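You operate a simulated robot arm through the tools that you are given. There is no shell and no other tool. Be economical: measure what you need, move in short steps, check, and stop when the job is done.

Carry out the task below with a simulated two-armed robot. There is one attempt and no reset: what you move stays moved.

TASK
Fetch the black curl and set it on the side ledge of the machine. Put the black cup on the work bench away on the grey table. Open the right bench door, take the cardboard ring from the work bench and put it on the bench cupboard shelf, then shut the door. Open the upper drawer, fetch the yellow padlock and stand it in the inside of the upper drawer, then shut the drawer. Put the black swatch on the work bench away on the left half of the wooden bench. Take the small carton labelled "R-26" from the work bench and leave it on the white panel there. Put the blue corner from the work bench on the slotted table. Put the white curl from the work bench on the grey cart deck. Open the lower drawer. Any order will do. Set down upright: black cup, yellow padlock, small carton.

Only the result counts: the job must be done as asked and must still hold three seconds after the hand-in. Knocking over, shifting, dropping, spilling or breaking anything else fails it.

THE ROBOT
Two 7-joint arms with two-finger parallel grippers on one trunk, on a base that drives. Base frame: it is fixed to the floor where the robot stands at the start and does not move with it; the origin is under the middle of the robot, x ahead of it, y to its left, z up. Readings come in cm, rad, newtons and seconds.
The left shoulder is at the start at [6.2, 19.7, 112.9], the right one opposite. With the tool pointing down near the work surface each hand reaches from about 28 to 70 cm from the robot's upright axis, wherever it stands, measured 20 degrees to its own side. Places, roughly: bench cupboard shelf [140, 0, 40]; black cup (7x7x8 cm) [50, -20, 90]; black curl (5x6x3 cm) [50, 10, 80]; black swatch [100, 0, 75]; blue corner (8x8x5 cm) [100, 30, 80]; cardboard ring (9x9x3 cm) [80, -20, 80]; grey cart deck (20x46 cm) [578, 150, 56]; grey table [370, -520, 80]; inside of the upper drawer [80, -10, 60]; left half of the wooden bench [160, -540, 90]; lower drawer [80, -10, 40]; right bench door [160, -30, 40]; side ledge of the machine [510, -120, 100]; slotted table (29x25 cm) [20, -244, 78]; small carton [125, 0, 100]; upper drawer [80, -10, 60]; white curl (5x6x3 cm) [160, 30, 80]; white panel (29x22x2 cm) [70, 20, 80]; yellow padlock (5x3x9 cm) [90, -10, 80]. Payload 1.57 kg a hand.
The tool frame of a hand sits at the grasp point between the pads (the TCP): z along the fingers, y along the line on which they close. The tips reach 3 cm beyond it. Largest opening 11 cm; finger width 2.4, thickness 1.2; the body of the gripper, 4.8 by 11.2 cm, starts 7.8 cm behind the TCP.
Orientation is that of the tool frame in the base frame, as a unit quaternion [x, y, z, w]. With the fingers straight down and closing along the base's y, the tool's x points along the base's -x, its y along +y and its z along -z.

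THE INTERFACE
- The arms move only by the tool drive_tool. It takes "left_series", "right_series" or both (then of equal length, played together; a hand with none holds still); each is a list of rows, each a list of 7 numbers: the shift along the base's x, y, z in cm, then the turn, a rotation vector about the base's x, y, z in rad, then the finger opening in cm, from 0 to 11. In form: [[dx, dy, dz, rx, ry, rz, claw], ...]. A call has 1 to 10 rows; each row shifts and turns the commanded pose from where the row before left it. A row lasts 0.2 s, in which the tool goes at most 5 cm and 0.15 rad; a call with a longer step from one row to the next is refused whole, and so is a gripper value outside its range. Where a pose cannot be reached the arm comes as near as it can. A force on the tool above 40 N (or 10 N above the force at the start of the call, whichever is more), or a blocked arm, ends the call early, and 0.2 s more pass. The fingers move at their own pace (about 7.2 cm/s each) and stop on an object; they squeeze with about 27 N. The grip force told is the motor's: it shows also when the fingers shut on nothing. Time passes only in rows, and 0.2 s behind the last, so rows that do not move let the fingers close. It gives the time, the measured TCP pose, the force on the tool (base axes), the opening and the grip force at its end, in the units of the frame above (readings bear some noise), with the torque about the TCP (base axes, N m) and any sound that the robot's microphone picked up.
- Cameras (640 x 400 px; columns grow to the right, rows downward): "scene" is now at [10.39, 0.34, 171.47]; the picture's right is [-0.05, -1.00, -0.00], its down [-0.78, 0.04, -0.62] and it looks along [0.62, -0.03, -0.78] (base axes); focal length 270 px, centre (320, 200). "left" rides on the left gripper at [7, -1.6, -14.1] in its tool frame; the picture's right is [0.23, 0.97, 0.00], its down [-0.85, 0.20, -0.48] and it looks along [-0.47, 0.11, 0.88] (tool axes); focal length 222 px, centre (320, 200). "right" rides on the right gripper at [7, 1.6, -14.1] in its tool frame; the picture's right is [-0.23, 0.97, 0.00], its down [-0.86, -0.20, -0.48] and it looks along [-0.47, -0.11, 0.88] (tool axes); focal length 222 px, centre (320, 200). There is no depth. A picture from a camera that has moved, and an enlarged one, comes with that camera's place and axes in the base frame and with its lens. The place of the scene camera against the robot may be out by one fixed shift of up to 1.2 cm in any direction.
- grab_frame(camera): a new picture of that camera. It takes no simulated time.
- raise_lower(by): slides the trunk up (or, below 0, down) by that many cm; the arms and the scene camera ride with it, the base frame stays. It gives what a move gives, with no picture.
- base_move(legs): drives the robot by 1 to 6 legs, each [ahead, left, turn to the left] in cm, cm and rad, along the robot's own axes; the way and the turn of a leg run together, so that a leg with both is an arc; at most 150 cm and 3.142 rad a leg. The arms and the cameras ride along, it lands a little off, and it stops where it bumps. It gives what a move gives.
- head_to(pan, tilt): turns the head with the scene camera to pan (to the left, within 1.501 rad either way) and tilt (down, from -0.506 to 1.204), counted from straight ahead of the robot. It gives what a move gives.
- zoom(camera, box): a new picture of the part [left, top, right, bottom] of that camera's present view, enlarged. It takes no simulated time.
- sign_off(): hands the job in; it is judged then, once.

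Go step by step. Nothing tells you exact positions but the pictures and the camera data: compare them with the known pose of the tool, close in by small moves and look again before you grip or let go. The budget is 535 turns and 336 pictures, counting those below and the enlarged ones. Unless the task says otherwise, let go and move clear before handing in.

The tools are called after "Call:" as a command line: name --argument value ..., lists and objects as JSON in quotes. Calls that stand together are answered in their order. drive_tool: Moves the arms, as the interface text tells. Its arguments: {"type":"object","properties":{"left_series":{"type":"array"},"right_series":{"type":"array"}},"required":[]} The other tools are called the same way: raise_lower (by) slides the trunk up or down; base_move (legs) drives the base; head_to (pan, tilt) turns the head that bears the scene camera; grab_frame (camera) takes a picture; zoom (camera, box) takes an enlarged picture of a part of a camera's view; sign_off () hands the job in.

At the start:

```text
time_s: 0.0
left_ee_pos: [52.73, 8.52, 106.62]
left_tool_rot: [0.0, 1.0, 0.0, 0.0]
left_ft_force: [-0.6, 1.1, 0.4]
left_ft_torque: [-0.02, -0.01, -0.03]
left_gripper_width: 10.98
left_grip_force: 0.2
right_ee_pos: [38.0, -24.16, 114.18]
right_tool_rot: [0.001, 1.0, 0.0, 0.0]
right_ft_force: [-0.8, 0.7, -0.5]
right_ft_torque: [0.01, -0.02, -0.02]
right_gripper_width: 10.99
right_grip_force: 0.0
trunk travel left (down, up): [-72.5, 26.5]
robot x, y, heading: [0.21, 0.18, -0.002]
head pan, tilt: [-0.052, 0.895]
```

scene: 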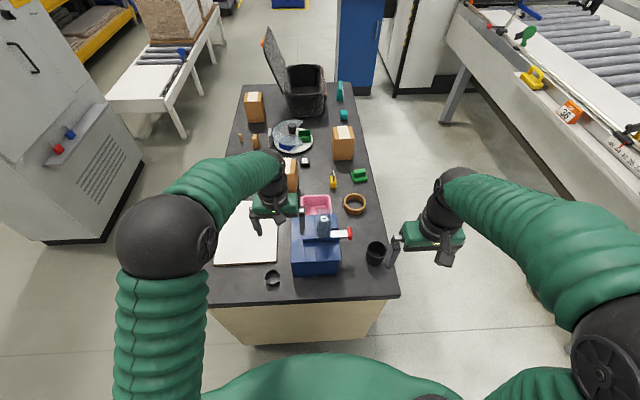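
right: 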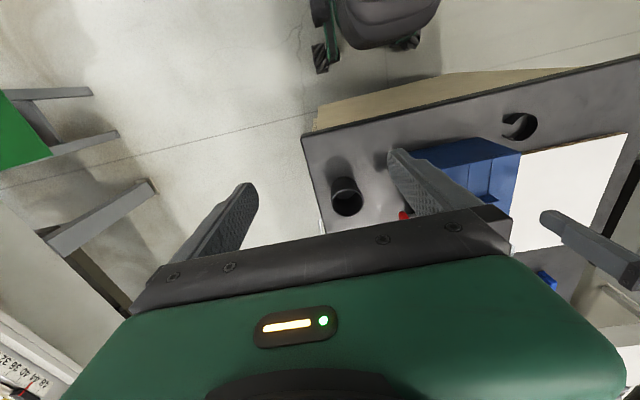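
left: 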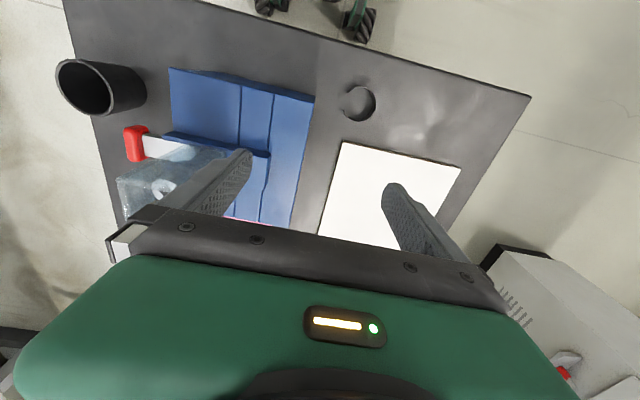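

I see the work bench ahead of the robot with the objects on it. First I zoom in to tell the objects apart.

Call:
zoom --camera "scene" --box '[200, 60, 400, 185]'

Call:
zoom --camera "scene" --box '[200, 170, 420, 308]'

```text
3.20 times, centred on (300, 122) of scene
camera zoom: at [10.39, 0.34, 171.47], right [-0.05, -1.0, 0.0], down [-0.78, 0.04, -0.62], along [0.62, -0.03, -0.78], focal length 864 px, centre (384, 448)
```

zoom: 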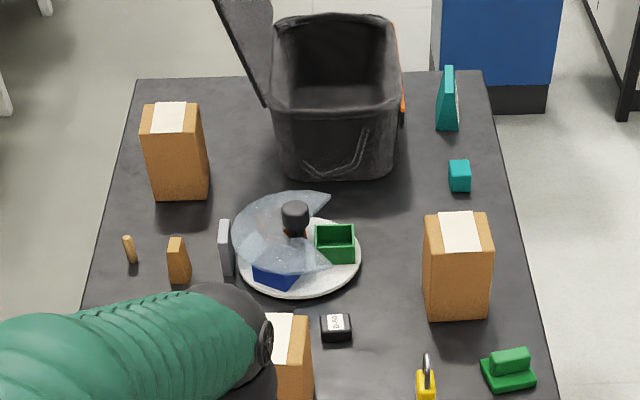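

```text
2.90 times, centred on (310, 239) of scene
camera zoom: at [10.39, 0.34, 171.47], right [-0.05, -1.0, 0.0], down [-0.78, 0.04, -0.62], along [0.62, -0.03, -0.78], focal length 782 px, centre (349, 87)
```

zoom: 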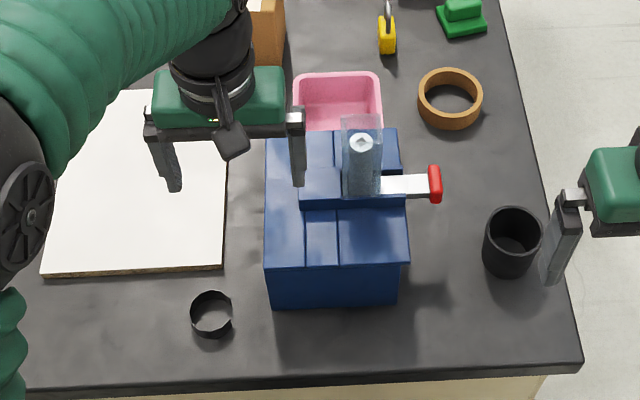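

Bench layout is mostly clear. I look around at the room.

Call:
head_to --pan 0 --tilt 0.3

Call:
grab_frame --camera "scene"

Call:
head_to --pan -1.0 --tilt 0.4

Call:
grab_frame --camera "scene"

Call:
head_to --pan -1.5 --tilt 0.4

Call:
grab_frame --camera "scene"

Call:
head_to --pan 1.0 --tilt 0.4

Call:
grab_frame --camera "scene"

```text
time_s: 1.0
left_ee_pos: [52.78, 8.44, 106.65]
left_tool_rot: [0.002, 1.0, 0.001, 0.001]
left_ft_force: [-0.1, 0.1, 0.3]
left_ft_torque: [0.06, -0.01, -0.01]
left_gripper_width: 11.0
left_grip_force: 0.1
right_ee_pos: [37.84, -24.23, 114.24]
right_tool_rot: [0.0, 1.0, 0.001, 0.0]
right_ft_force: [-0.3, -0.2, -0.2]
right_ft_torque: [0.04, -0.02, 0.02]
right_gripper_width: 10.97
right_grip_force: 0.1
trunk travel left (down, up): [-72.5, 26.5]
robot x, y, heading: [0.24, -0.03, -0.001]
head pan, tilt: [0.0, 0.3]
```

```text
330 pictures are left
camera scene: at [12.15, 0.73, 176.65], right [0.0, -1.0, 0.0], down [-0.3, 0.0, -0.95], along [0.95, 0.0, -0.3], focal length 270 px, centre (320, 200)
```

scene: 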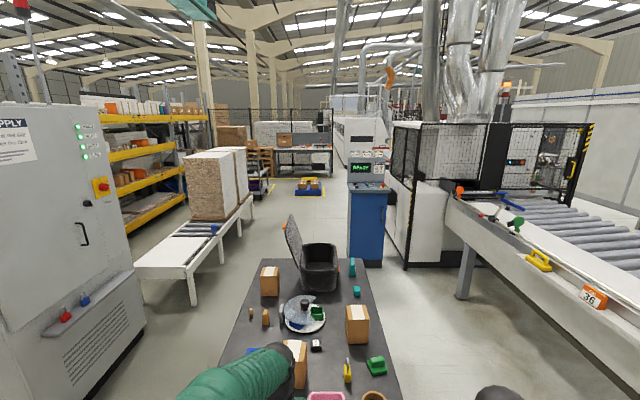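

```text
time_s: 2.3
left_ee_pos: [52.8, 8.45, 106.78]
left_tool_rot: [0.001, 1.0, 0.001, 0.001]
left_ft_force: [-1.6, -0.5, -0.3]
left_ft_torque: [-0.02, 0.04, 0.0]
left_gripper_width: 11.0
left_grip_force: 0.0
right_ee_pos: [37.95, -24.18, 114.15]
right_tool_rot: [0.0, 1.0, 0.0, 0.0]
right_ft_force: [0.1, 0.8, -0.1]
right_ft_torque: [-0.01, 0.05, 0.0]
right_gripper_width: 11.02
right_grip_force: 0.0
trunk travel left (down, up): [-72.5, 26.5]
robot x, y, heading: [0.29, -0.06, 0.002]
head pan, tilt: [-1.0, 0.4]
```

```text
329 pictures are left
camera scene: at [7.84, -7.06, 175.73], right [-0.84, -0.54, 0.0], down [-0.21, 0.33, -0.92], along [0.5, -0.77, -0.39], focal length 270 px, centre (320, 200)
```

scene: 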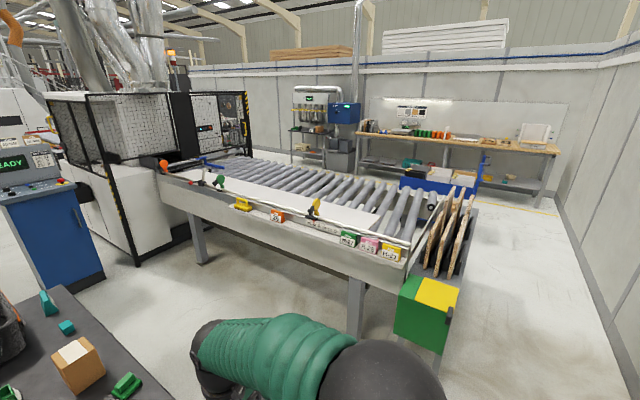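

```text
time_s: 3.2
left_ee_pos: [52.78, 8.46, 106.81]
left_tool_rot: [0.001, 1.0, 0.001, 0.002]
left_ft_force: [-0.7, -0.2, 0.1]
left_ft_torque: [0.01, 0.01, -0.02]
left_gripper_width: 11.0
left_grip_force: 0.1
right_ee_pos: [37.9, -24.27, 114.16]
right_tool_rot: [0.0, 1.0, 0.0, 0.0]
right_ft_force: [0.0, 0.2, -0.1]
right_ft_torque: [0.01, 0.02, 0.02]
right_gripper_width: 10.99
right_grip_force: 0.0
trunk travel left (down, up): [-72.5, 26.5]
robot x, y, heading: [-0.46, 0.12, 0.008]
head pan, tilt: [-1.499, 0.4]
```

```text
328 pictures are left
camera scene: at [3.5, -8.51, 175.74], right [-1.0, -0.07, 0.0], down [-0.03, 0.39, -0.92], along [0.07, -0.92, -0.39], focal length 270 px, centre (320, 200)
```

scene: 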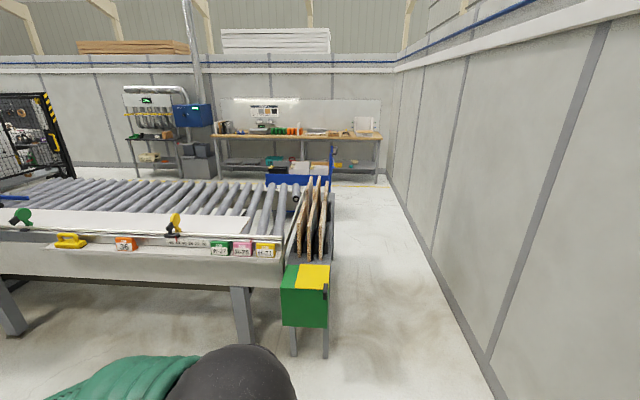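

```text
time_s: 5.5
left_ee_pos: [52.93, 8.48, 106.68]
left_tool_rot: [0.001, 1.0, 0.001, 0.001]
left_ft_force: [0.4, -1.2, 0.1]
left_ft_torque: [0.0, 0.01, 0.03]
left_gripper_width: 11.02
left_grip_force: 0.0
right_ee_pos: [37.85, -24.19, 114.14]
right_tool_rot: [0.0, 1.0, 0.001, 0.0]
right_ft_force: [0.7, -0.2, 0.9]
right_ft_torque: [0.0, -0.01, 0.02]
right_gripper_width: 10.99
right_grip_force: 0.1
trunk travel left (down, up): [-72.5, 26.5]
robot x, y, heading: [0.1, -0.1, 0.002]
head pan, tilt: [1.0, 0.4]
```

```text
327 pictures are left
camera scene: at [7.84, 8.54, 175.74], right [0.84, -0.54, 0.0], down [-0.21, -0.33, -0.92], along [0.5, 0.78, -0.39], focal length 270 px, centre (320, 200)
```

scene: 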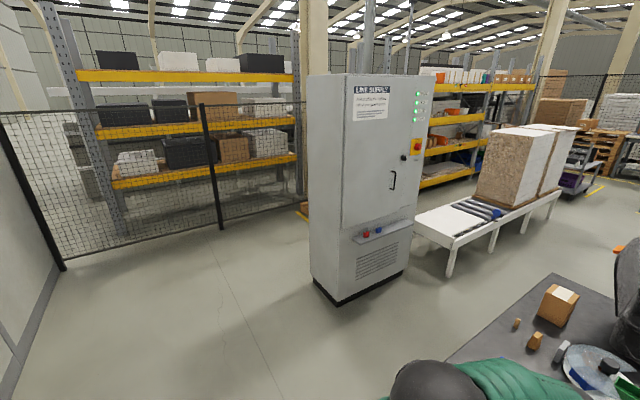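

The room matches the listed places. I raise the trunk and pull the left arm aside for a better view of the bench.

Call:
raise_lower --by 20

Call:
drive_tool --left_series '[[-2, 4, 0, 0, 0, 0, 11], [-3, 4, 0, 0, 0, 0, 11], [-3, 4, 0, 0, 0, 0, 11], [-3, 4, 0, 0, 0, 0, 11], [-3, 4, 0, 0, 0, 0, 11], [-3, 4, 0, 0, 0, 0, 11]]'

Call:
head_to --pan 0 --tilt 0.85

Call:
grab_frame --camera "scene"

Call:
zoom --camera "scene" --box '[230, 110, 390, 210]'

Call:
zoom --camera "scene" --box '[230, 190, 410, 302]'

```text
time_s: 7.6
left_ee_pos: [52.77, 8.52, 126.74]
left_tool_rot: [0.002, 1.0, 0.001, 0.001]
left_ft_force: [0.3, -0.2, -0.2]
left_ft_torque: [0.04, 0.02, 0.01]
left_gripper_width: 11.0
left_grip_force: 0.1
right_ee_pos: [37.81, -24.29, 134.13]
right_tool_rot: [0.0, 1.0, 0.001, 0.0]
right_ft_force: [-0.3, -0.6, 0.8]
right_ft_torque: [0.0, 0.02, 0.0]
right_gripper_width: 11.02
right_grip_force: 0.1
trunk travel left (down, up): [-92.5, 6.5]
robot x, y, heading: [-0.28, -0.13, -0.001]
head pan, tilt: [1.0, 0.4]
```

```text
time_s: 9.0
left_ee_pos: [35.46, 32.65, 126.7]
left_tool_rot: [0.001, 1.0, 0.0, 0.002]
left_ft_force: [0.2, -0.5, -0.3]
left_ft_torque: [0.01, 0.02, -0.01]
left_gripper_width: 11.0
left_grip_force: 0.1
right_ee_pos: [37.68, -23.93, 134.28]
right_tool_rot: [0.0, 1.0, -0.001, 0.001]
right_ft_force: [1.1, -0.3, -1.1]
right_ft_torque: [-0.01, -0.02, 0.01]
right_gripper_width: 11.01
right_grip_force: 0.1
trunk travel left (down, up): [-92.5, 6.5]
robot x, y, heading: [0.09, 0.02, 0.001]
head pan, tilt: [1.0, 0.4]
```

```text
time_s: 10.3
left_ee_pos: [35.95, 32.44, 126.65]
left_tool_rot: [0.0, 1.0, 0.0, 0.001]
left_ft_force: [0.4, 0.2, 0.6]
left_ft_torque: [0.02, -0.02, 0.02]
left_gripper_width: 10.98
left_grip_force: 0.0
right_ee_pos: [37.79, -24.18, 134.2]
right_tool_rot: [-0.001, 1.0, 0.0, -0.001]
right_ft_force: [0.0, -0.4, 0.2]
right_ft_torque: [0.02, 0.01, 0.0]
right_gripper_width: 11.0
right_grip_force: 0.0
trunk travel left (down, up): [-92.5, 6.5]
robot x, y, heading: [-0.14, -0.23, 0.001]
head pan, tilt: [0.0, 0.85]
```

```text
326 pictures are left
camera scene: at [10.58, 0.87, 191.83], right [0.0, -1.0, 0.0], down [-0.75, 0.0, -0.66], along [0.66, 0.0, -0.75], focal length 270 px, centre (320, 200)
```

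scene: 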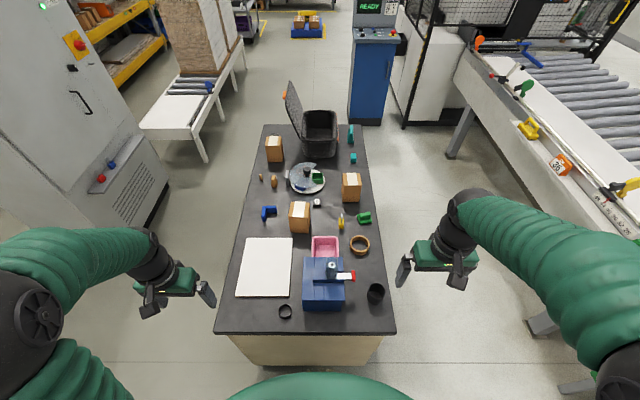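

```text
4.00 times, centred on (310, 160) of scene
camera zoom: at [10.58, 0.87, 191.83], right [0.0, -1.0, 0.0], down [-0.75, 0.0, -0.66], along [0.66, 0.0, -0.75], focal length 1080 px, centre (360, 360)
```

zoom: 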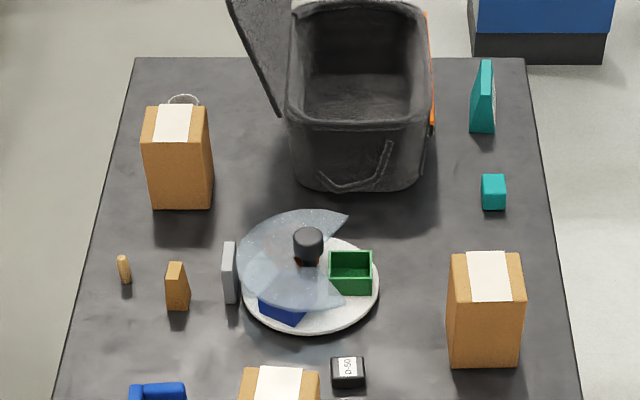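

```text
3.56 times, centred on (320, 246) of scene
camera zoom: at [10.58, 0.87, 191.83], right [0.0, -1.0, 0.0], down [-0.75, 0.0, -0.66], along [0.66, 0.0, -0.75], focal length 960 px, centre (320, 36)
```

zoom: 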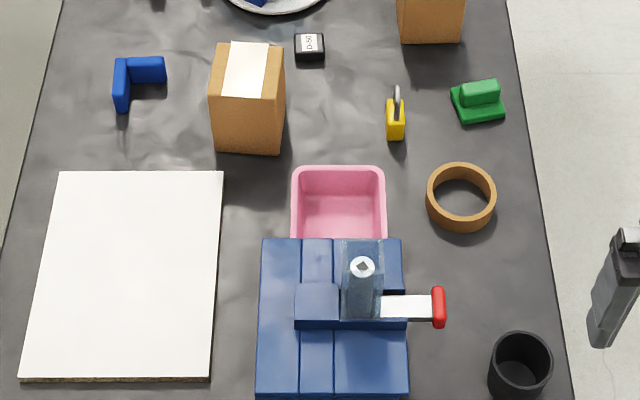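

The blue L is the blue corner; the white curl seems behind the far-left carton. I drive to the right side of the bench to inspect labels and find the black swatch.

Call:
base_move --legs '[[0, -82, 0], [95, 0, 0], [0, 0, 1.571]]'

Call:
grab_frame --camera "scene"

Call:
zoom --camera "scene" --box '[200, 100, 440, 250]'

```text
time_s: 23.0
left_ee_pos: [63.96, -45.0, 126.68]
left_tool_rot: [-0.689, 0.725, 0.001, 0.001]
left_ft_force: [0.3, -0.4, -0.3]
left_ft_torque: [0.01, 0.0, -0.01]
left_gripper_width: 11.0
left_grip_force: 0.0
right_ee_pos: [120.74, -45.69, 134.21]
right_tool_rot: [-0.69, 0.724, 0.0, 0.0]
right_ft_force: [-0.7, 0.3, 0.4]
right_ft_torque: [0.01, 0.01, -0.01]
right_gripper_width: 10.97
right_grip_force: 0.1
trunk travel left (down, up): [-92.5, 6.5]
robot x, y, heading: [94.46, -82.54, 1.521]
head pan, tilt: [0.0, 0.85]
```

```text
323 pictures are left
camera scene: at [94.61, -70.39, 191.82], right [1.0, -0.05, 0.0], down [-0.04, -0.75, -0.66], along [0.03, 0.66, -0.75], focal length 270 px, centre (320, 200)
```

scene: 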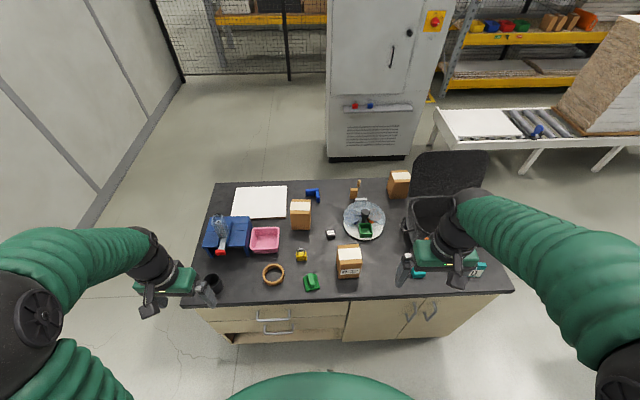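

```text
2.67 times, centred on (320, 175) of scene
camera zoom: at [94.61, -70.39, 191.82], right [1.0, -0.05, 0.0], down [-0.04, -0.75, -0.66], along [0.03, 0.66, -0.75], focal length 720 px, centre (320, 267)
```

zoom: 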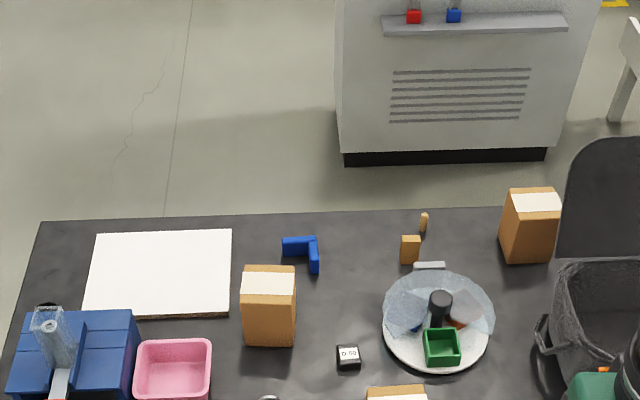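

Now zoom on the cartons and the bench details.

Call:
zoom --camera "scene" --box '[260, 220, 380, 295]'

Call:
zoom --camera "scene" --box '[180, 285, 500, 375]'

Call:
zoom --camera "scene" --box '[340, 160, 480, 248]'

Call:
grab_frame --camera "right"

Call:
grab_frame --camera "left"

```text
5.33 times, centred on (320, 258) of scene
camera zoom: at [94.61, -70.39, 191.82], right [1.0, -0.05, 0.0], down [-0.04, -0.75, -0.66], along [0.03, 0.66, -0.75], focal length 1440 px, centre (320, -107)
```

zoom: 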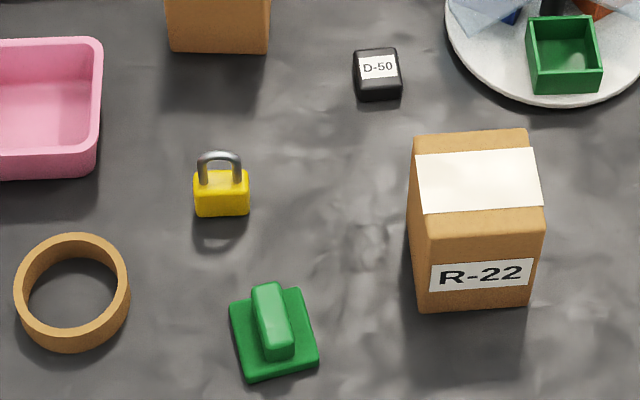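

```text
2.00 times, centred on (340, 330) of scene
camera zoom: at [94.61, -70.39, 191.82], right [1.0, -0.05, 0.0], down [-0.04, -0.75, -0.66], along [0.03, 0.66, -0.75], focal length 540 px, centre (280, -60)
```

zoom: 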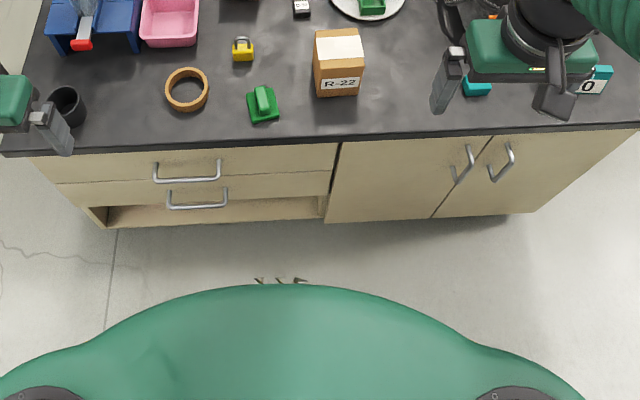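

```text
4.55 times, centred on (410, 204) of scene
camera zoom: at [94.61, -70.39, 191.82], right [1.0, -0.05, 0.0], down [-0.04, -0.75, -0.66], along [0.03, 0.66, -0.75], focal length 1227 px, centre (-89, 182)
```

zoom: 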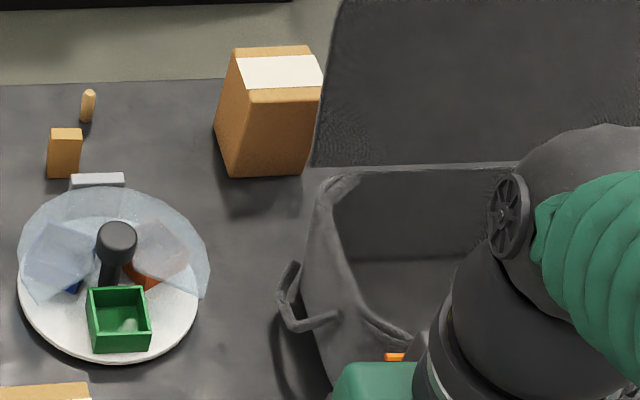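

```text
318 pictures are left
camera right: at [118.63, -52.46, 148.27], right [-0.96, 0.27, 0.0], down [0.24, 0.84, 0.48], along [0.13, 0.46, -0.88], focal length 222 px, centre (320, 200)
```

right: 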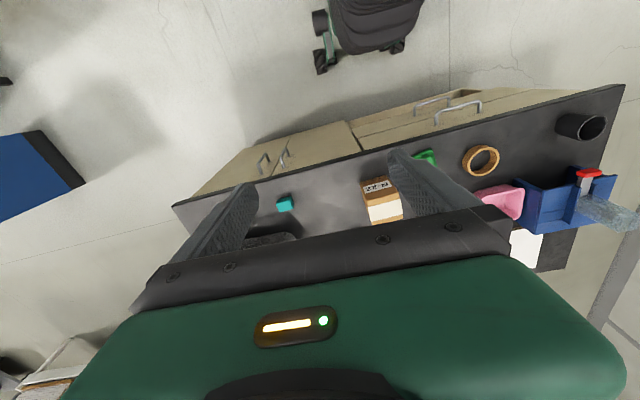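

```text
317 pictures are left
camera left: at [65.27, -51.97, 140.96], right [-0.98, -0.18, 0.0], down [-0.16, 0.86, 0.48], along [-0.09, 0.47, -0.88], focal length 222 px, centre (320, 200)
```

left: 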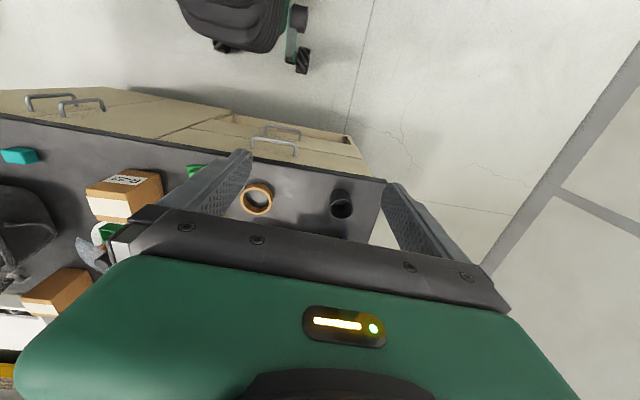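

Front carton is R-22. I look for the swatch near [100,0] at higher zoom and at the other side labels.

Call:
zoom --camera "scene" --box '[280, 190, 345, 240]'

Call:
zoom --camera "scene" --box '[330, 190, 400, 245]'

```text
8.00 times, centred on (312, 215) of scene
camera zoom: at [94.61, -70.39, 191.82], right [1.0, -0.05, 0.0], down [-0.04, -0.75, -0.66], along [0.03, 0.66, -0.75], focal length 2160 px, centre (380, 80)
```

zoom: 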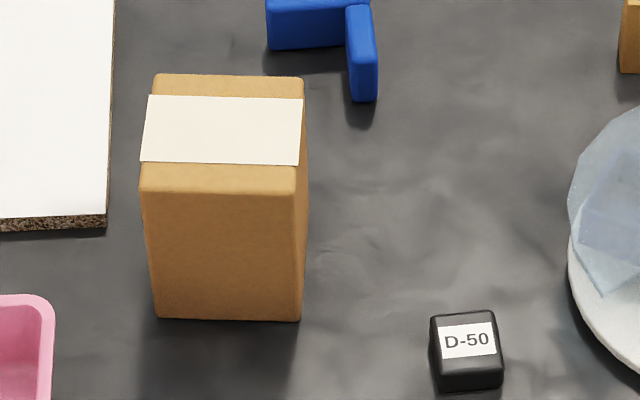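

```text
7.27 times, centred on (365, 218) of scene
camera zoom: at [94.61, -70.39, 191.82], right [1.0, -0.05, 0.0], down [-0.04, -0.75, -0.66], along [0.03, 0.66, -0.75], focal length 1963 px, centre (-7, 73)
```

zoom: 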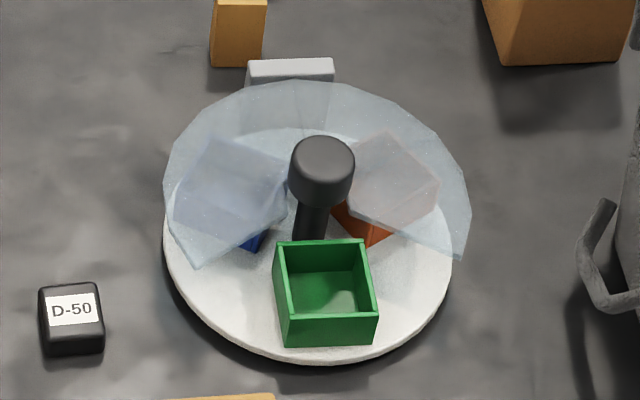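

There's a covered turntable with bins (blue, red, green) where the swatch may be hidden. While here on the drawer side, I'll do drawer and door first: back off, straighten, and lower the trunk.

Call:
base_move --legs '[[-20, 0, 0.05]]'

Call:
raise_lower --by -45

Call:
head_to --pan 0 --tilt 0.6

Call:
grab_frame --camera "scene"

```text
time_s: 24.5
left_ee_pos: [61.73, -65.65, 126.59]
left_tool_rot: [-0.707, 0.708, -0.001, -0.002]
left_ft_force: [-0.1, -0.1, -0.7]
left_ft_torque: [0.0, 0.02, 0.01]
left_gripper_width: 11.01
left_grip_force: 0.0
right_ee_pos: [118.17, -63.43, 133.96]
right_tool_rot: [0.708, -0.706, 0.001, 0.001]
right_ft_force: [-0.4, -0.4, -0.6]
right_ft_torque: [-0.03, 0.02, -0.02]
right_gripper_width: 11.0
right_grip_force: 0.1
trunk travel left (down, up): [-92.5, 6.5]
robot x, y, heading: [94.27, -102.18, 1.572]
head pan, tilt: [0.0, 0.85]
```

```text
refused: -45 is not a number from -40 to 40
```

```text
time_s: 25.3
left_ee_pos: [61.77, -66.04, 126.6]
left_tool_rot: [-0.706, 0.708, 0.0, -0.001]
left_ft_force: [-0.9, -0.8, -0.3]
left_ft_torque: [0.03, 0.01, 0.01]
left_gripper_width: 11.0
left_grip_force: 0.0
right_ee_pos: [118.3, -63.76, 134.16]
right_tool_rot: [0.707, -0.707, 0.0, 0.0]
right_ft_force: [0.0, 0.6, -0.2]
right_ft_torque: [-0.03, 0.02, 0.0]
right_gripper_width: 11.02
right_grip_force: 0.0
trunk travel left (down, up): [-92.5, 6.5]
robot x, y, heading: [94.55, -101.71, 1.575]
head pan, tilt: [0.0, 0.6]
```

```text
314 pictures are left
camera scene: at [93.56, -88.52, 193.88], right [1.0, 0.0, 0.0], down [0.0, -0.57, -0.82], along [0.0, 0.82, -0.57], focal length 270 px, centre (320, 200)
```

scene: 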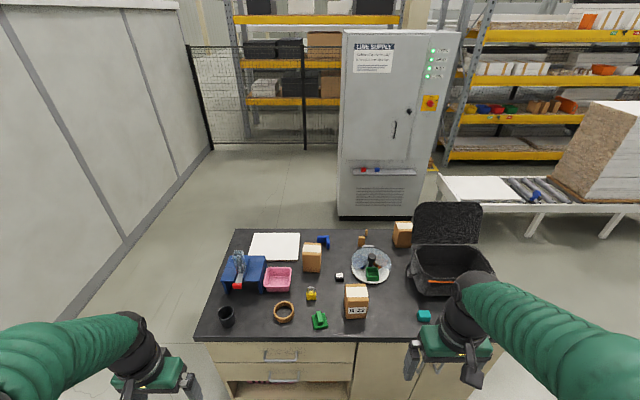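

Lower the trunk 40 cm and look again at the drawer front.

Call:
raise_lower --by -40

Call:
grab_frame --camera "scene"

Call:
zoom --camera "scene" --box '[170, 200, 530, 400]'

```text
time_s: 29.1
left_ee_pos: [61.72, -66.31, 86.7]
left_tool_rot: [0.707, -0.707, -0.001, -0.001]
left_ft_force: [0.0, 0.6, -0.7]
left_ft_torque: [0.0, 0.03, -0.02]
left_gripper_width: 10.98
left_grip_force: 0.1
right_ee_pos: [118.3, -64.03, 94.18]
right_tool_rot: [0.707, -0.707, -0.001, -0.001]
right_ft_force: [0.2, -0.2, -0.1]
right_ft_torque: [0.02, -0.01, 0.02]
right_gripper_width: 11.0
right_grip_force: 0.0
trunk travel left (down, up): [-52.5, 46.5]
robot x, y, heading: [94.09, -101.66, 1.574]
head pan, tilt: [0.0, 0.6]
```

```text
313 pictures are left
camera scene: at [93.54, -88.93, 153.92], right [1.0, 0.0, 0.0], down [0.0, -0.57, -0.82], along [0.0, 0.82, -0.57], focal length 270 px, centre (320, 200)
```

scene: 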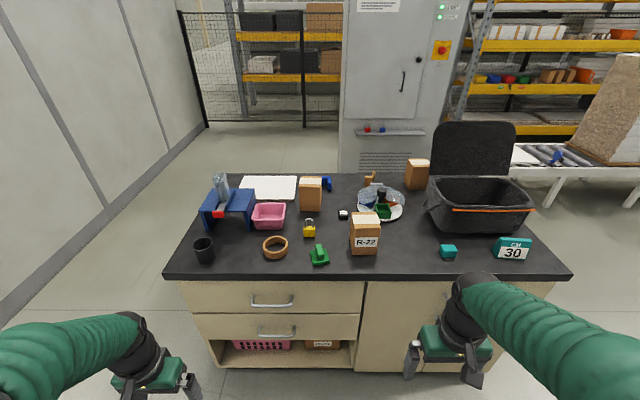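

```text
1.78 times, centred on (350, 300) of scene
camera zoom: at [93.54, -88.93, 153.92], right [1.0, 0.0, 0.0], down [0.0, -0.57, -0.82], along [0.0, 0.82, -0.57], focal length 480 px, centre (267, 22)
```

zoom: 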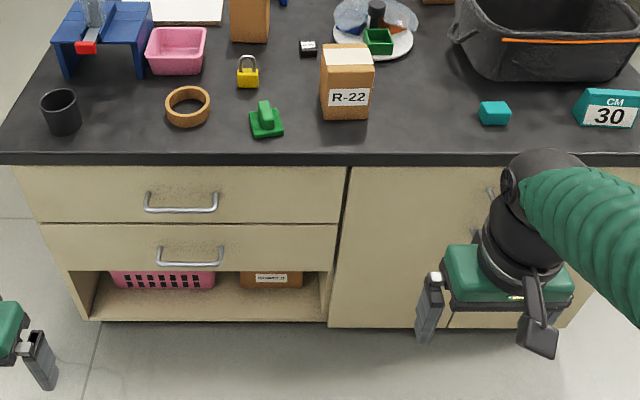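

There's an open niche with another carton; I zoom on it.

Call:
zoom --camera "scene" --box '[220, 320, 370, 390]'

Call:
zoom --camera "scene" --box '[290, 155, 450, 255]'

```text
4.27 times, centred on (295, 355) of scene
camera zoom: at [93.54, -88.93, 153.92], right [1.0, 0.0, 0.0], down [0.0, -0.57, -0.82], along [0.0, 0.82, -0.57], focal length 1152 px, centre (427, -461)
```

zoom: 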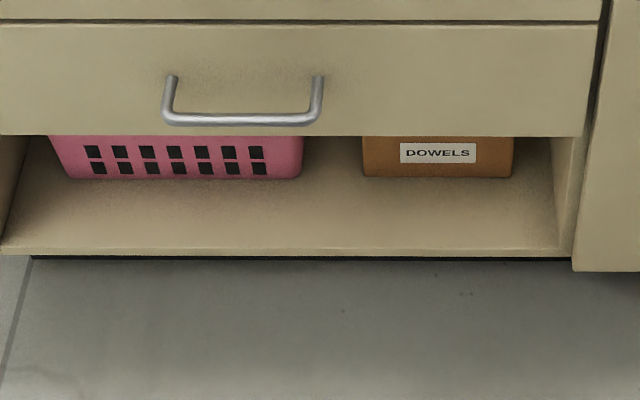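

```text
4.00 times, centred on (370, 205) of scene
camera zoom: at [93.54, -88.93, 153.92], right [1.0, 0.0, 0.0], down [0.0, -0.57, -0.82], along [0.0, 0.82, -0.57], focal length 1080 px, centre (120, 180)
```

zoom: 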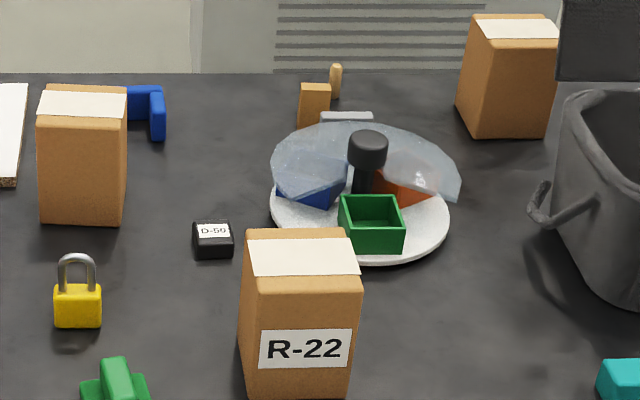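

Table top is about z≈75. I bring the left hand forward and pitch it toward the upper drawer handle.

Call:
drive_tool --left_series '[[1.7, 2.8, -2.5, 0.15, 0, 0, 8], [1.7, 2.8, -2.5, 0.15, 0, 0, 8], [1.7, 2.8, -2.5, 0.15, 0, 0, 8], [1.7, 2.8, -2.5, 0.15, 0, 0, 8], [1.7, 2.8, -2.5, 0.15, 0, 0, 8], [1.7, 2.8, -2.5, 0.15, 0, 0, 8], [1.7, 2.8, -2.5, 0.15, 0, 0, 8], [1.7, 2.8, -2.5, 0.15, 0, 0, 8]]'

Call:
drive_tool --left_series '[[0, 0, 0, 0, -0.14, 0.054, 8], [0, 0, 0, 0, -0.14, 0.054, 8], [0, 0, 0, 0, -0.14, 0.054, 8], [0, 0, 0, 0, -0.14, 0.054, 8], [0, 0, 0, 0, -0.14, 0.054, 8], [0, 0, 0, 0, -0.14, 0.054, 8], [0, 0, 0, 0, -0.14, 0.054, 8], [0, 0, 0, 0, -0.14, 0.054, 8], [0, 0, 0, 0, -0.14, 0.054, 8]]'

Call:
grab_frame --camera "scene"

Call:
grab_frame --camera "left"

```text
time_s: 30.9
left_ee_pos: [75.44, -43.71, 66.65]
left_tool_rot: [0.584, -0.583, -0.4, -0.399]
left_ft_force: [0.5, -0.2, 0.3]
left_ft_torque: [0.02, 0.0, 0.0]
left_gripper_width: 8.0
left_grip_force: 0.2
right_ee_pos: [118.1, -64.02, 94.14]
right_tool_rot: [0.707, -0.707, -0.001, 0.001]
right_ft_force: [0.2, 1.1, 0.1]
right_ft_torque: [-0.01, 0.0, 0.0]
right_gripper_width: 10.98
right_grip_force: 0.0
trunk travel left (down, up): [-52.5, 46.5]
robot x, y, heading: [94.16, -101.35, 1.573]
head pan, tilt: [0.0, 0.6]
```

```text
time_s: 32.9
left_ee_pos: [75.2, -43.88, 66.51]
left_tool_rot: [0.819, -0.089, -0.061, -0.563]
left_ft_force: [0.3, -0.7, -0.5]
left_ft_torque: [0.0, 0.01, -0.03]
left_gripper_width: 8.01
left_grip_force: 0.1
right_ee_pos: [118.25, -63.91, 94.18]
right_tool_rot: [0.707, -0.707, -0.001, -0.001]
right_ft_force: [-0.1, 0.1, 0.6]
right_ft_torque: [0.0, -0.03, -0.01]
right_gripper_width: 11.0
right_grip_force: 0.0
trunk travel left (down, up): [-52.5, 46.5]
robot x, y, heading: [93.81, -102.09, 1.572]
head pan, tilt: [0.0, 0.6]
```

```text
309 pictures are left
camera scene: at [93.5, -88.86, 153.91], right [1.0, 0.0, 0.0], down [0.0, -0.57, -0.82], along [0.0, 0.82, -0.57], focal length 270 px, centre (320, 200)
```

scene: 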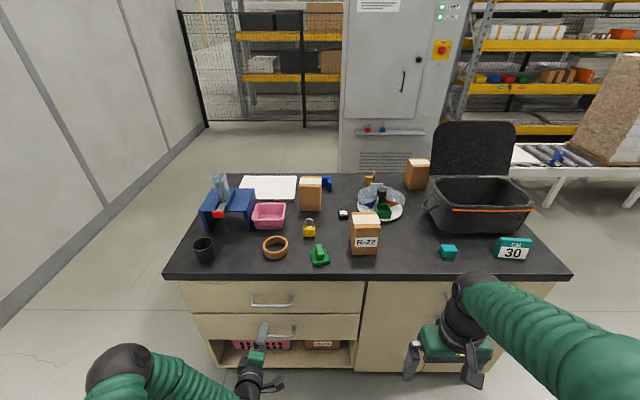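

```text
308 pictures are left
camera left: at [82.39, -56.94, 71.99], right [0.01, -0.36, -0.93], down [-0.88, -0.45, 0.16], along [-0.48, 0.82, -0.32], focal length 222 px, centre (320, 200)
```

left: 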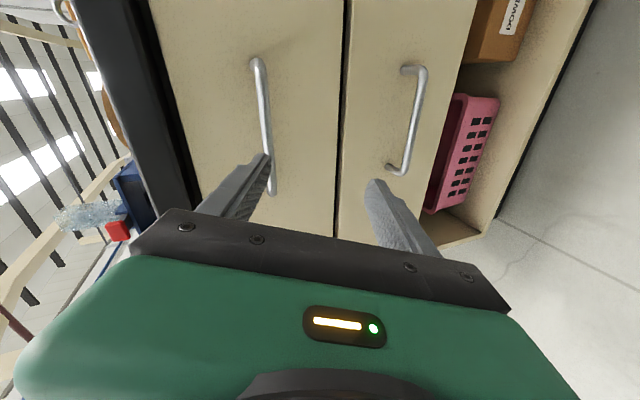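

Triangulated handles: upper bar ≈ (77.8,−32,68.7), lower ≈ (77.5,−32,49). Finish the roll and approach the upper bar.

Call:
drive_tool --left_series '[[1, 0, 1, 0, -0.1, 0.04, 6], [1, 0, 1, 0, -0.1, 0.04, 6], [0, 2, 0.3, 0, 0, 0, 6], [0, 3, 0, 0, 0, 0, 6]]'

Call:
grab_frame --camera "left"

```text
time_s: 33.9
left_ee_pos: [77.33, -38.95, 68.97]
left_tool_rot: [0.825, -0.001, -0.002, -0.565]
left_ft_force: [-0.6, 0.2, -0.5]
left_ft_torque: [0.01, 0.01, -0.01]
left_gripper_width: 5.97
left_grip_force: 0.0
right_ee_pos: [118.2, -63.99, 94.15]
right_tool_rot: [0.708, -0.707, -0.001, 0.0]
right_ft_force: [0.2, 0.8, 0.4]
right_ft_torque: [0.0, 0.03, 0.01]
right_gripper_width: 11.01
right_grip_force: 0.1
trunk travel left (down, up): [-52.5, 46.5]
robot x, y, heading: [93.83, -102.01, 1.575]
head pan, tilt: [0.0, 0.6]
```

```text
307 pictures are left
camera left: at [84.38, -51.44, 75.68], right [0.22, -0.35, -0.91], down [-0.86, -0.52, -0.01], along [-0.47, 0.78, -0.42], focal length 222 px, centre (320, 200)
```

left: 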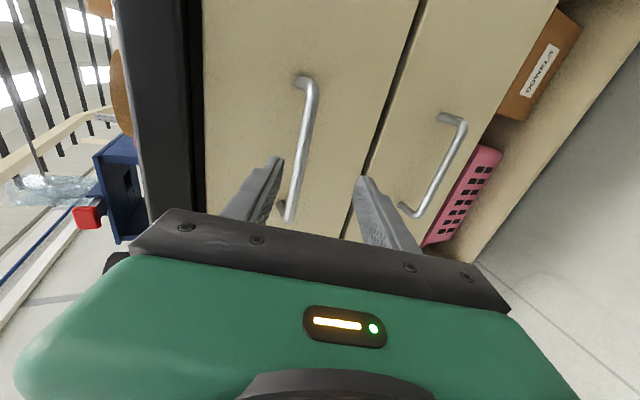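

The bar lies between the fingers; I advance and close.

Call:
drive_tool --left_series '[[0.5, 3, -0.4, 0, 0, 0, 6], [0, 3, -0.4, 0, 0, 0, 6], [0, 0, 0, 0, 0, 0, 0], [0, 0, 0, 0, 0, 0, 0], [0, 0, 0, 0, 0, 0, 0]]'

Call:
grab_frame --camera "left"

```text
time_s: 35.1
left_ee_pos: [77.8, -32.84, 68.55]
left_tool_rot: [0.821, -0.001, -0.003, -0.571]
left_ft_force: [-0.9, 5.7, 26.6]
left_ft_torque: [0.24, -0.7, -0.16]
left_gripper_width: 1.21
left_grip_force: 29.3
right_ee_pos: [118.37, -64.33, 94.25]
right_tool_rot: [-0.707, 0.707, 0.002, 0.0]
right_ft_force: [0.9, 1.1, -0.1]
right_ft_torque: [-0.03, -0.01, -0.01]
right_gripper_width: 11.01
right_grip_force: 0.0
trunk travel left (down, up): [-52.5, 46.5]
robot x, y, heading: [94.16, -102.25, 1.574]
head pan, tilt: [0.0, 0.6]
```

```text
306 pictures are left
camera left: at [84.88, -45.41, 75.13], right [0.22, -0.34, -0.91], down [-0.85, -0.52, -0.01], along [-0.47, 0.78, -0.41], focal length 222 px, centre (320, 200)
```

left: 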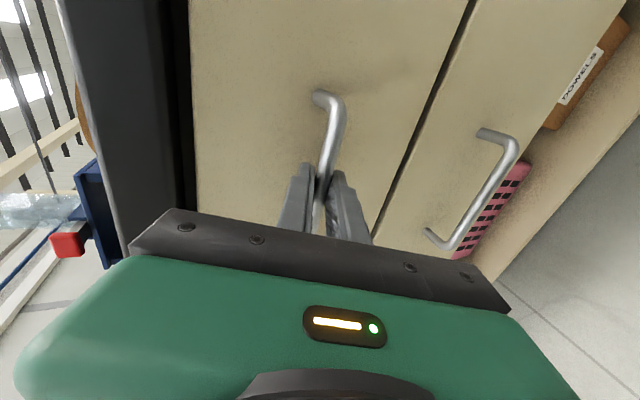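

Gripped. Pull the drawer out about 24 cm.

Call:
drive_tool --left_series '[[0, 0, 0.5, 0, 0, 0, 0], [0, -1.5, 0.3, 0, 0, 0, 0], [0, -2.5, 0, 0, 0, 0, 0], [0, -2.5, 0, 0, 0, 0, 0], [0, -3, 0, 0, 0, 0, 0], [0, -3, 0, 0, 0, 0, 0], [0, -3, 0, 0, 0, 0, 0], [0, -3, 0, 0, 0, 0, 0], [0, -3, 0, 0, 0, 0, 0]]'

Call:
grab_frame --camera "scene"

```text
time_s: 37.3
left_ee_pos: [77.85, -54.76, 68.67]
left_tool_rot: [0.83, -0.003, 0.0, -0.557]
left_ft_force: [4.6, -0.9, -22.9]
left_ft_torque: [-0.21, -0.26, 0.87]
left_gripper_width: 1.19
left_grip_force: 29.7
right_ee_pos: [118.33, -64.33, 94.31]
right_tool_rot: [0.708, -0.707, -0.001, -0.001]
right_ft_force: [0.2, 0.0, 0.3]
right_ft_torque: [0.02, 0.0, 0.02]
right_gripper_width: 10.99
right_grip_force: 0.1
trunk travel left (down, up): [-52.5, 46.5]
robot x, y, heading: [94.36, -101.94, 1.57]
head pan, tilt: [0.0, 0.6]
stopped in row 9 (left hand): the force on the tool passed its limit at 42 N (the readings are from after the stop); the commanded pose is now the measured one
```

```text
305 pictures are left
camera scene: at [93.5, -88.66, 153.9], right [1.0, 0.0, 0.0], down [0.0, -0.57, -0.82], along [0.0, 0.82, -0.57], focal length 270 px, centre (320, 200)
```

scene: 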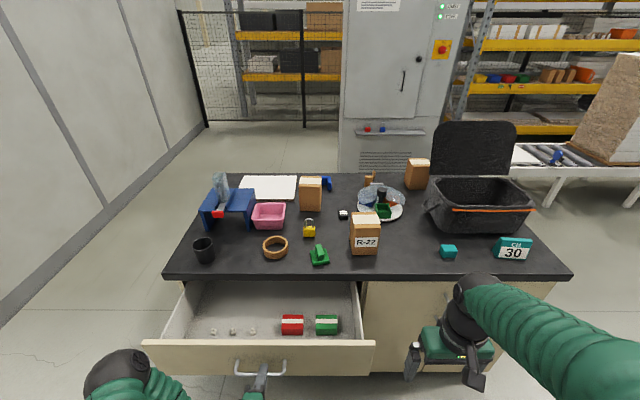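

Drawer opens 22 cm, but the padlock is out of reach from behind the open drawer, so I shut it again, fetch the padlock first and then return.

Call:
drive_tool --left_series '[[0, 0, -0.3, 0, 0, 0, 0], [0, 2.7, 0, 0, 0, 0, 0], [0, 2.7, 0, 0, 0, 0, 0], [0, 2.7, 0, 0, 0, 0, 0], [0, 2.7, 0, 0, 0, 0, 0], [0, 2.7, 0, 0, 0, 0, 0], [0, 2.7, 0, 0, 0, 0, 0], [0, 2.7, 0, 0, 0, 0, 0], [0, 2, 0, 0, 0, 0, 0], [0, 1, 0, 0, 0, 0, 0]]'

Call:
drive_tool --left_series '[[0, 0, 0, 0, 0, 0, 6], [0, 0, 0, 0, 0, 0, 6], [0, -4, 1, 0, 0, 0, 6], [0, -4, 1, 0, 0, 0, 6], [0, -4, 1, 0, 0, 0, 6]]'

Call:
grab_frame --camera "left"

```text
time_s: 39.5
left_ee_pos: [77.82, -32.7, 68.6]
left_tool_rot: [0.828, -0.002, 0.0, -0.561]
left_ft_force: [0.1, -1.5, -4.8]
left_ft_torque: [-0.03, -0.5, 0.31]
left_gripper_width: 1.18
left_grip_force: 29.1
right_ee_pos: [118.35, -64.32, 94.26]
right_tool_rot: [0.707, -0.707, -0.001, -0.001]
right_ft_force: [-0.4, 0.7, -0.2]
right_ft_torque: [0.0, -0.01, -0.02]
right_gripper_width: 11.0
right_grip_force: 0.1
trunk travel left (down, up): [-52.5, 46.5]
robot x, y, heading: [94.04, -101.37, 1.571]
head pan, tilt: [0.0, 0.6]
```

```text
time_s: 40.7
left_ee_pos: [77.79, -44.82, 71.58]
left_tool_rot: [0.827, -0.004, 0.0, -0.562]
left_ft_force: [-0.2, -0.6, 0.3]
left_ft_torque: [-0.01, 0.0, 0.01]
left_gripper_width: 6.01
left_grip_force: 0.0
right_ee_pos: [118.24, -64.37, 94.31]
right_tool_rot: [0.707, -0.707, -0.002, -0.001]
right_ft_force: [0.2, 0.0, -0.2]
right_ft_torque: [-0.01, 0.01, -0.01]
right_gripper_width: 10.98
right_grip_force: 0.0
trunk travel left (down, up): [-52.5, 46.5]
robot x, y, heading: [94.07, -101.85, 1.574]
head pan, tilt: [0.0, 0.6]
```

```text
304 pictures are left
camera left: at [84.8, -57.36, 78.39], right [0.22, -0.36, -0.91], down [-0.86, -0.51, -0.01], along [-0.46, 0.78, -0.42], focal length 222 px, centre (320, 200)
```

left: 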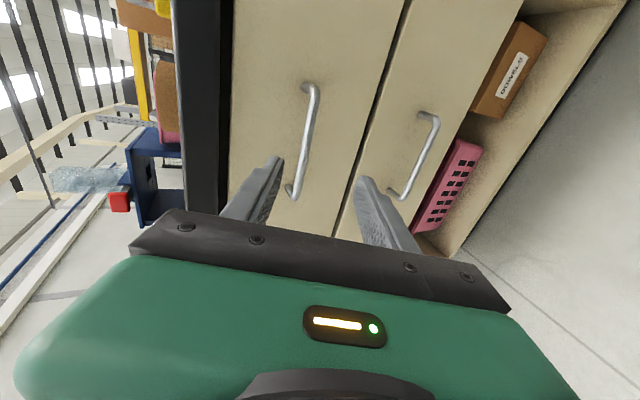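

Drawer shut again. Now raise the trunk, approach, and pick up the padlock with the right hand.

Call:
raise_lower --by 35

Call:
drive_tool --left_series '[[-3, -3, 0, 0, 0, 0, 6], [-3, -3, 0, 0, 0, 0, 6], [-3, -3, 0, 0, 0, 0, 6]]'

Call:
base_move --legs '[[33, 14, 0]]'

Call:
head_to --pan 0 --tilt 0.95

Call:
grab_frame --camera "scene"

Call:
grab_frame --camera "right"

```text
time_s: 44.1
left_ee_pos: [77.69, -44.69, 106.52]
left_tool_rot: [0.827, -0.003, 0.0, -0.562]
left_ft_force: [0.0, 0.3, -0.5]
left_ft_torque: [-0.01, -0.03, 0.01]
left_gripper_width: 6.02
left_grip_force: 0.1
right_ee_pos: [118.28, -64.24, 129.27]
right_tool_rot: [0.707, -0.707, -0.001, -0.001]
right_ft_force: [-0.1, -0.9, -0.2]
right_ft_torque: [0.0, -0.04, -0.01]
right_gripper_width: 10.99
right_grip_force: 0.1
trunk travel left (down, up): [-87.5, 11.5]
robot x, y, heading: [94.19, -102.05, 1.568]
head pan, tilt: [0.0, 0.6]
```

```text
time_s: 44.9
left_ee_pos: [68.6, -53.73, 106.55]
left_tool_rot: [0.827, -0.002, 0.001, -0.562]
left_ft_force: [-0.1, 0.2, 1.0]
left_ft_torque: [-0.01, -0.02, 0.0]
left_gripper_width: 5.97
left_grip_force: 0.0
right_ee_pos: [118.04, -64.49, 129.43]
right_tool_rot: [-0.707, 0.707, 0.0, 0.002]
right_ft_force: [-0.3, -0.8, -0.3]
right_ft_torque: [-0.03, -0.02, -0.01]
right_gripper_width: 11.05
right_grip_force: 0.0
trunk travel left (down, up): [-87.5, 11.5]
robot x, y, heading: [94.47, -101.98, 1.566]
head pan, tilt: [0.0, 0.6]
```

```text
time_s: 47.2
left_ee_pos: [55.04, -20.61, 106.9]
left_tool_rot: [0.826, -0.003, -0.003, -0.563]
left_ft_force: [-0.7, -0.6, 0.2]
left_ft_torque: [0.01, 0.01, 0.01]
left_gripper_width: 5.99
left_grip_force: 0.1
right_ee_pos: [104.7, -31.05, 129.17]
right_tool_rot: [0.708, -0.706, -0.002, -0.001]
right_ft_force: [-0.4, -0.7, 0.0]
right_ft_torque: [-0.01, -0.01, -0.01]
right_gripper_width: 10.99
right_grip_force: 0.0
trunk travel left (down, up): [-87.5, 11.5]
robot x, y, heading: [80.26, -68.36, 1.575]
head pan, tilt: [0.0, 0.6]
```

```text
time_s: 48.0
left_ee_pos: [54.89, -20.35, 106.58]
left_tool_rot: [0.827, -0.002, -0.001, -0.562]
left_ft_force: [0.3, 0.1, 0.7]
left_ft_torque: [-0.04, -0.02, 0.01]
left_gripper_width: 6.01
left_grip_force: 0.1
right_ee_pos: [104.45, -30.86, 129.33]
right_tool_rot: [0.709, -0.706, -0.002, 0.0]
right_ft_force: [-0.2, -1.2, 0.8]
right_ft_torque: [-0.02, 0.02, 0.0]
right_gripper_width: 10.99
right_grip_force: 0.0
trunk travel left (down, up): [-87.5, 11.5]
robot x, y, heading: [80.39, -68.29, 1.579]
head pan, tilt: [0.0, 0.949]
```

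```text
303 pictures are left
camera scene: at [79.88, -57.07, 186.08], right [1.0, 0.0, 0.0], down [0.0, -0.81, -0.58], along [0.0, 0.58, -0.81], focal length 270 px, centre (320, 200)
```

scene: 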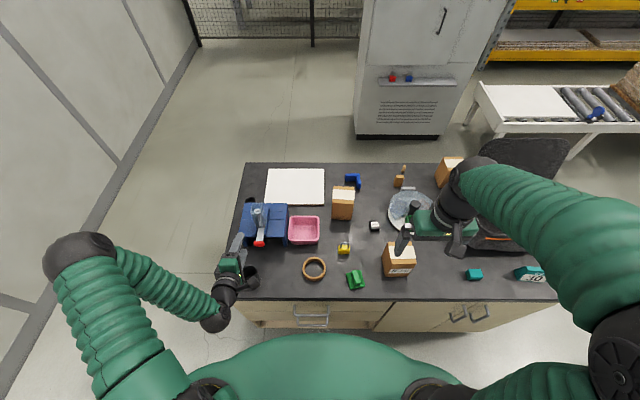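

```text
302 pictures are left
camera right: at [102.82, -37.84, 143.36], right [-0.97, 0.22, 0.0], down [0.2, 0.85, 0.48], along [0.11, 0.47, -0.88], focal length 222 px, centre (320, 200)
```

right: 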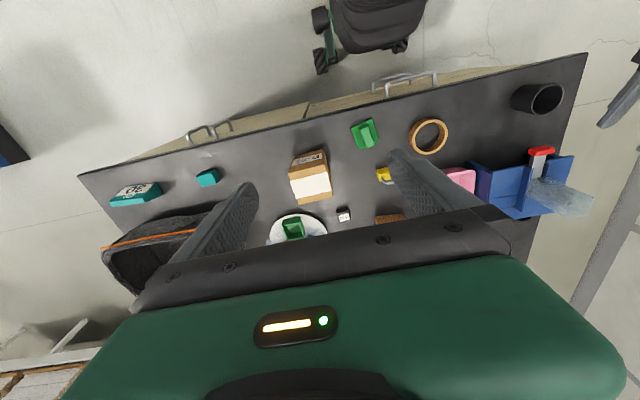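

Padlock ≈ (90.3,−5.5). Move the right hand above it.

Call:
drive_tool --right_series '[[-1.8, 3.2, -1, 0, 0, 0, 9], [-1.8, 3.2, -2, 0, 0, 0, 9], [-1.8, 3.2, -3, 0, 0, 0, 9], [-1.8, 3.2, -4, 0, 0, 0, 9], [-1.8, 3.2, -4, 0, 0, 0, 9], [-1.8, 3.2, -4, 0, 0, 0, 9], [-1.8, 3.2, -4, 0, 0, 0, 9], [-1.8, 3.2, -3, 0, 0, 0, 9]]'

Call:
grab_frame --camera "right"

Call:
zoom --camera "scene" --box '[280, 170, 440, 300]'

```text
refused: row 4 steps farther than a row can; nothing moved
```

```text
301 pictures are left
camera right: at [102.82, -37.84, 143.36], right [-0.97, 0.22, 0.0], down [0.2, 0.85, 0.48], along [0.11, 0.47, -0.88], focal length 222 px, centre (320, 200)
```

right: 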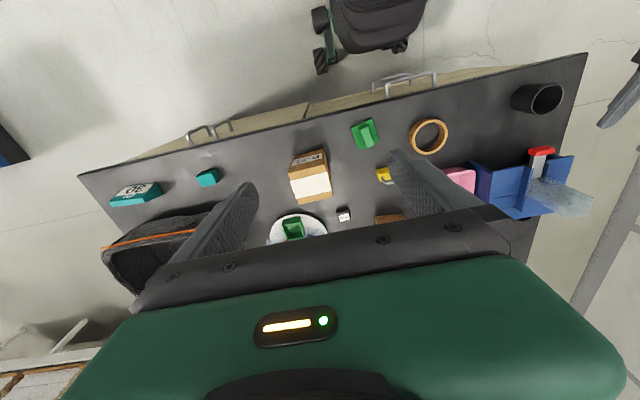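

```text
3.08 times, centred on (360, 235) of scene
camera zoom: at [79.88, -57.07, 186.08], right [1.0, 0.0, 0.0], down [0.0, -0.81, -0.58], along [0.0, 0.58, -0.81], focal length 831 px, centre (197, 92)
```

zoom: 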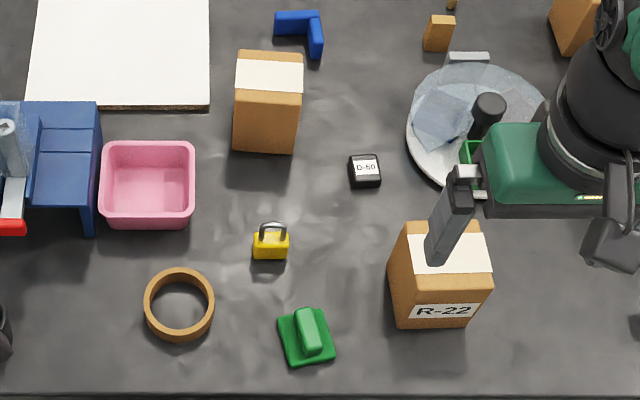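

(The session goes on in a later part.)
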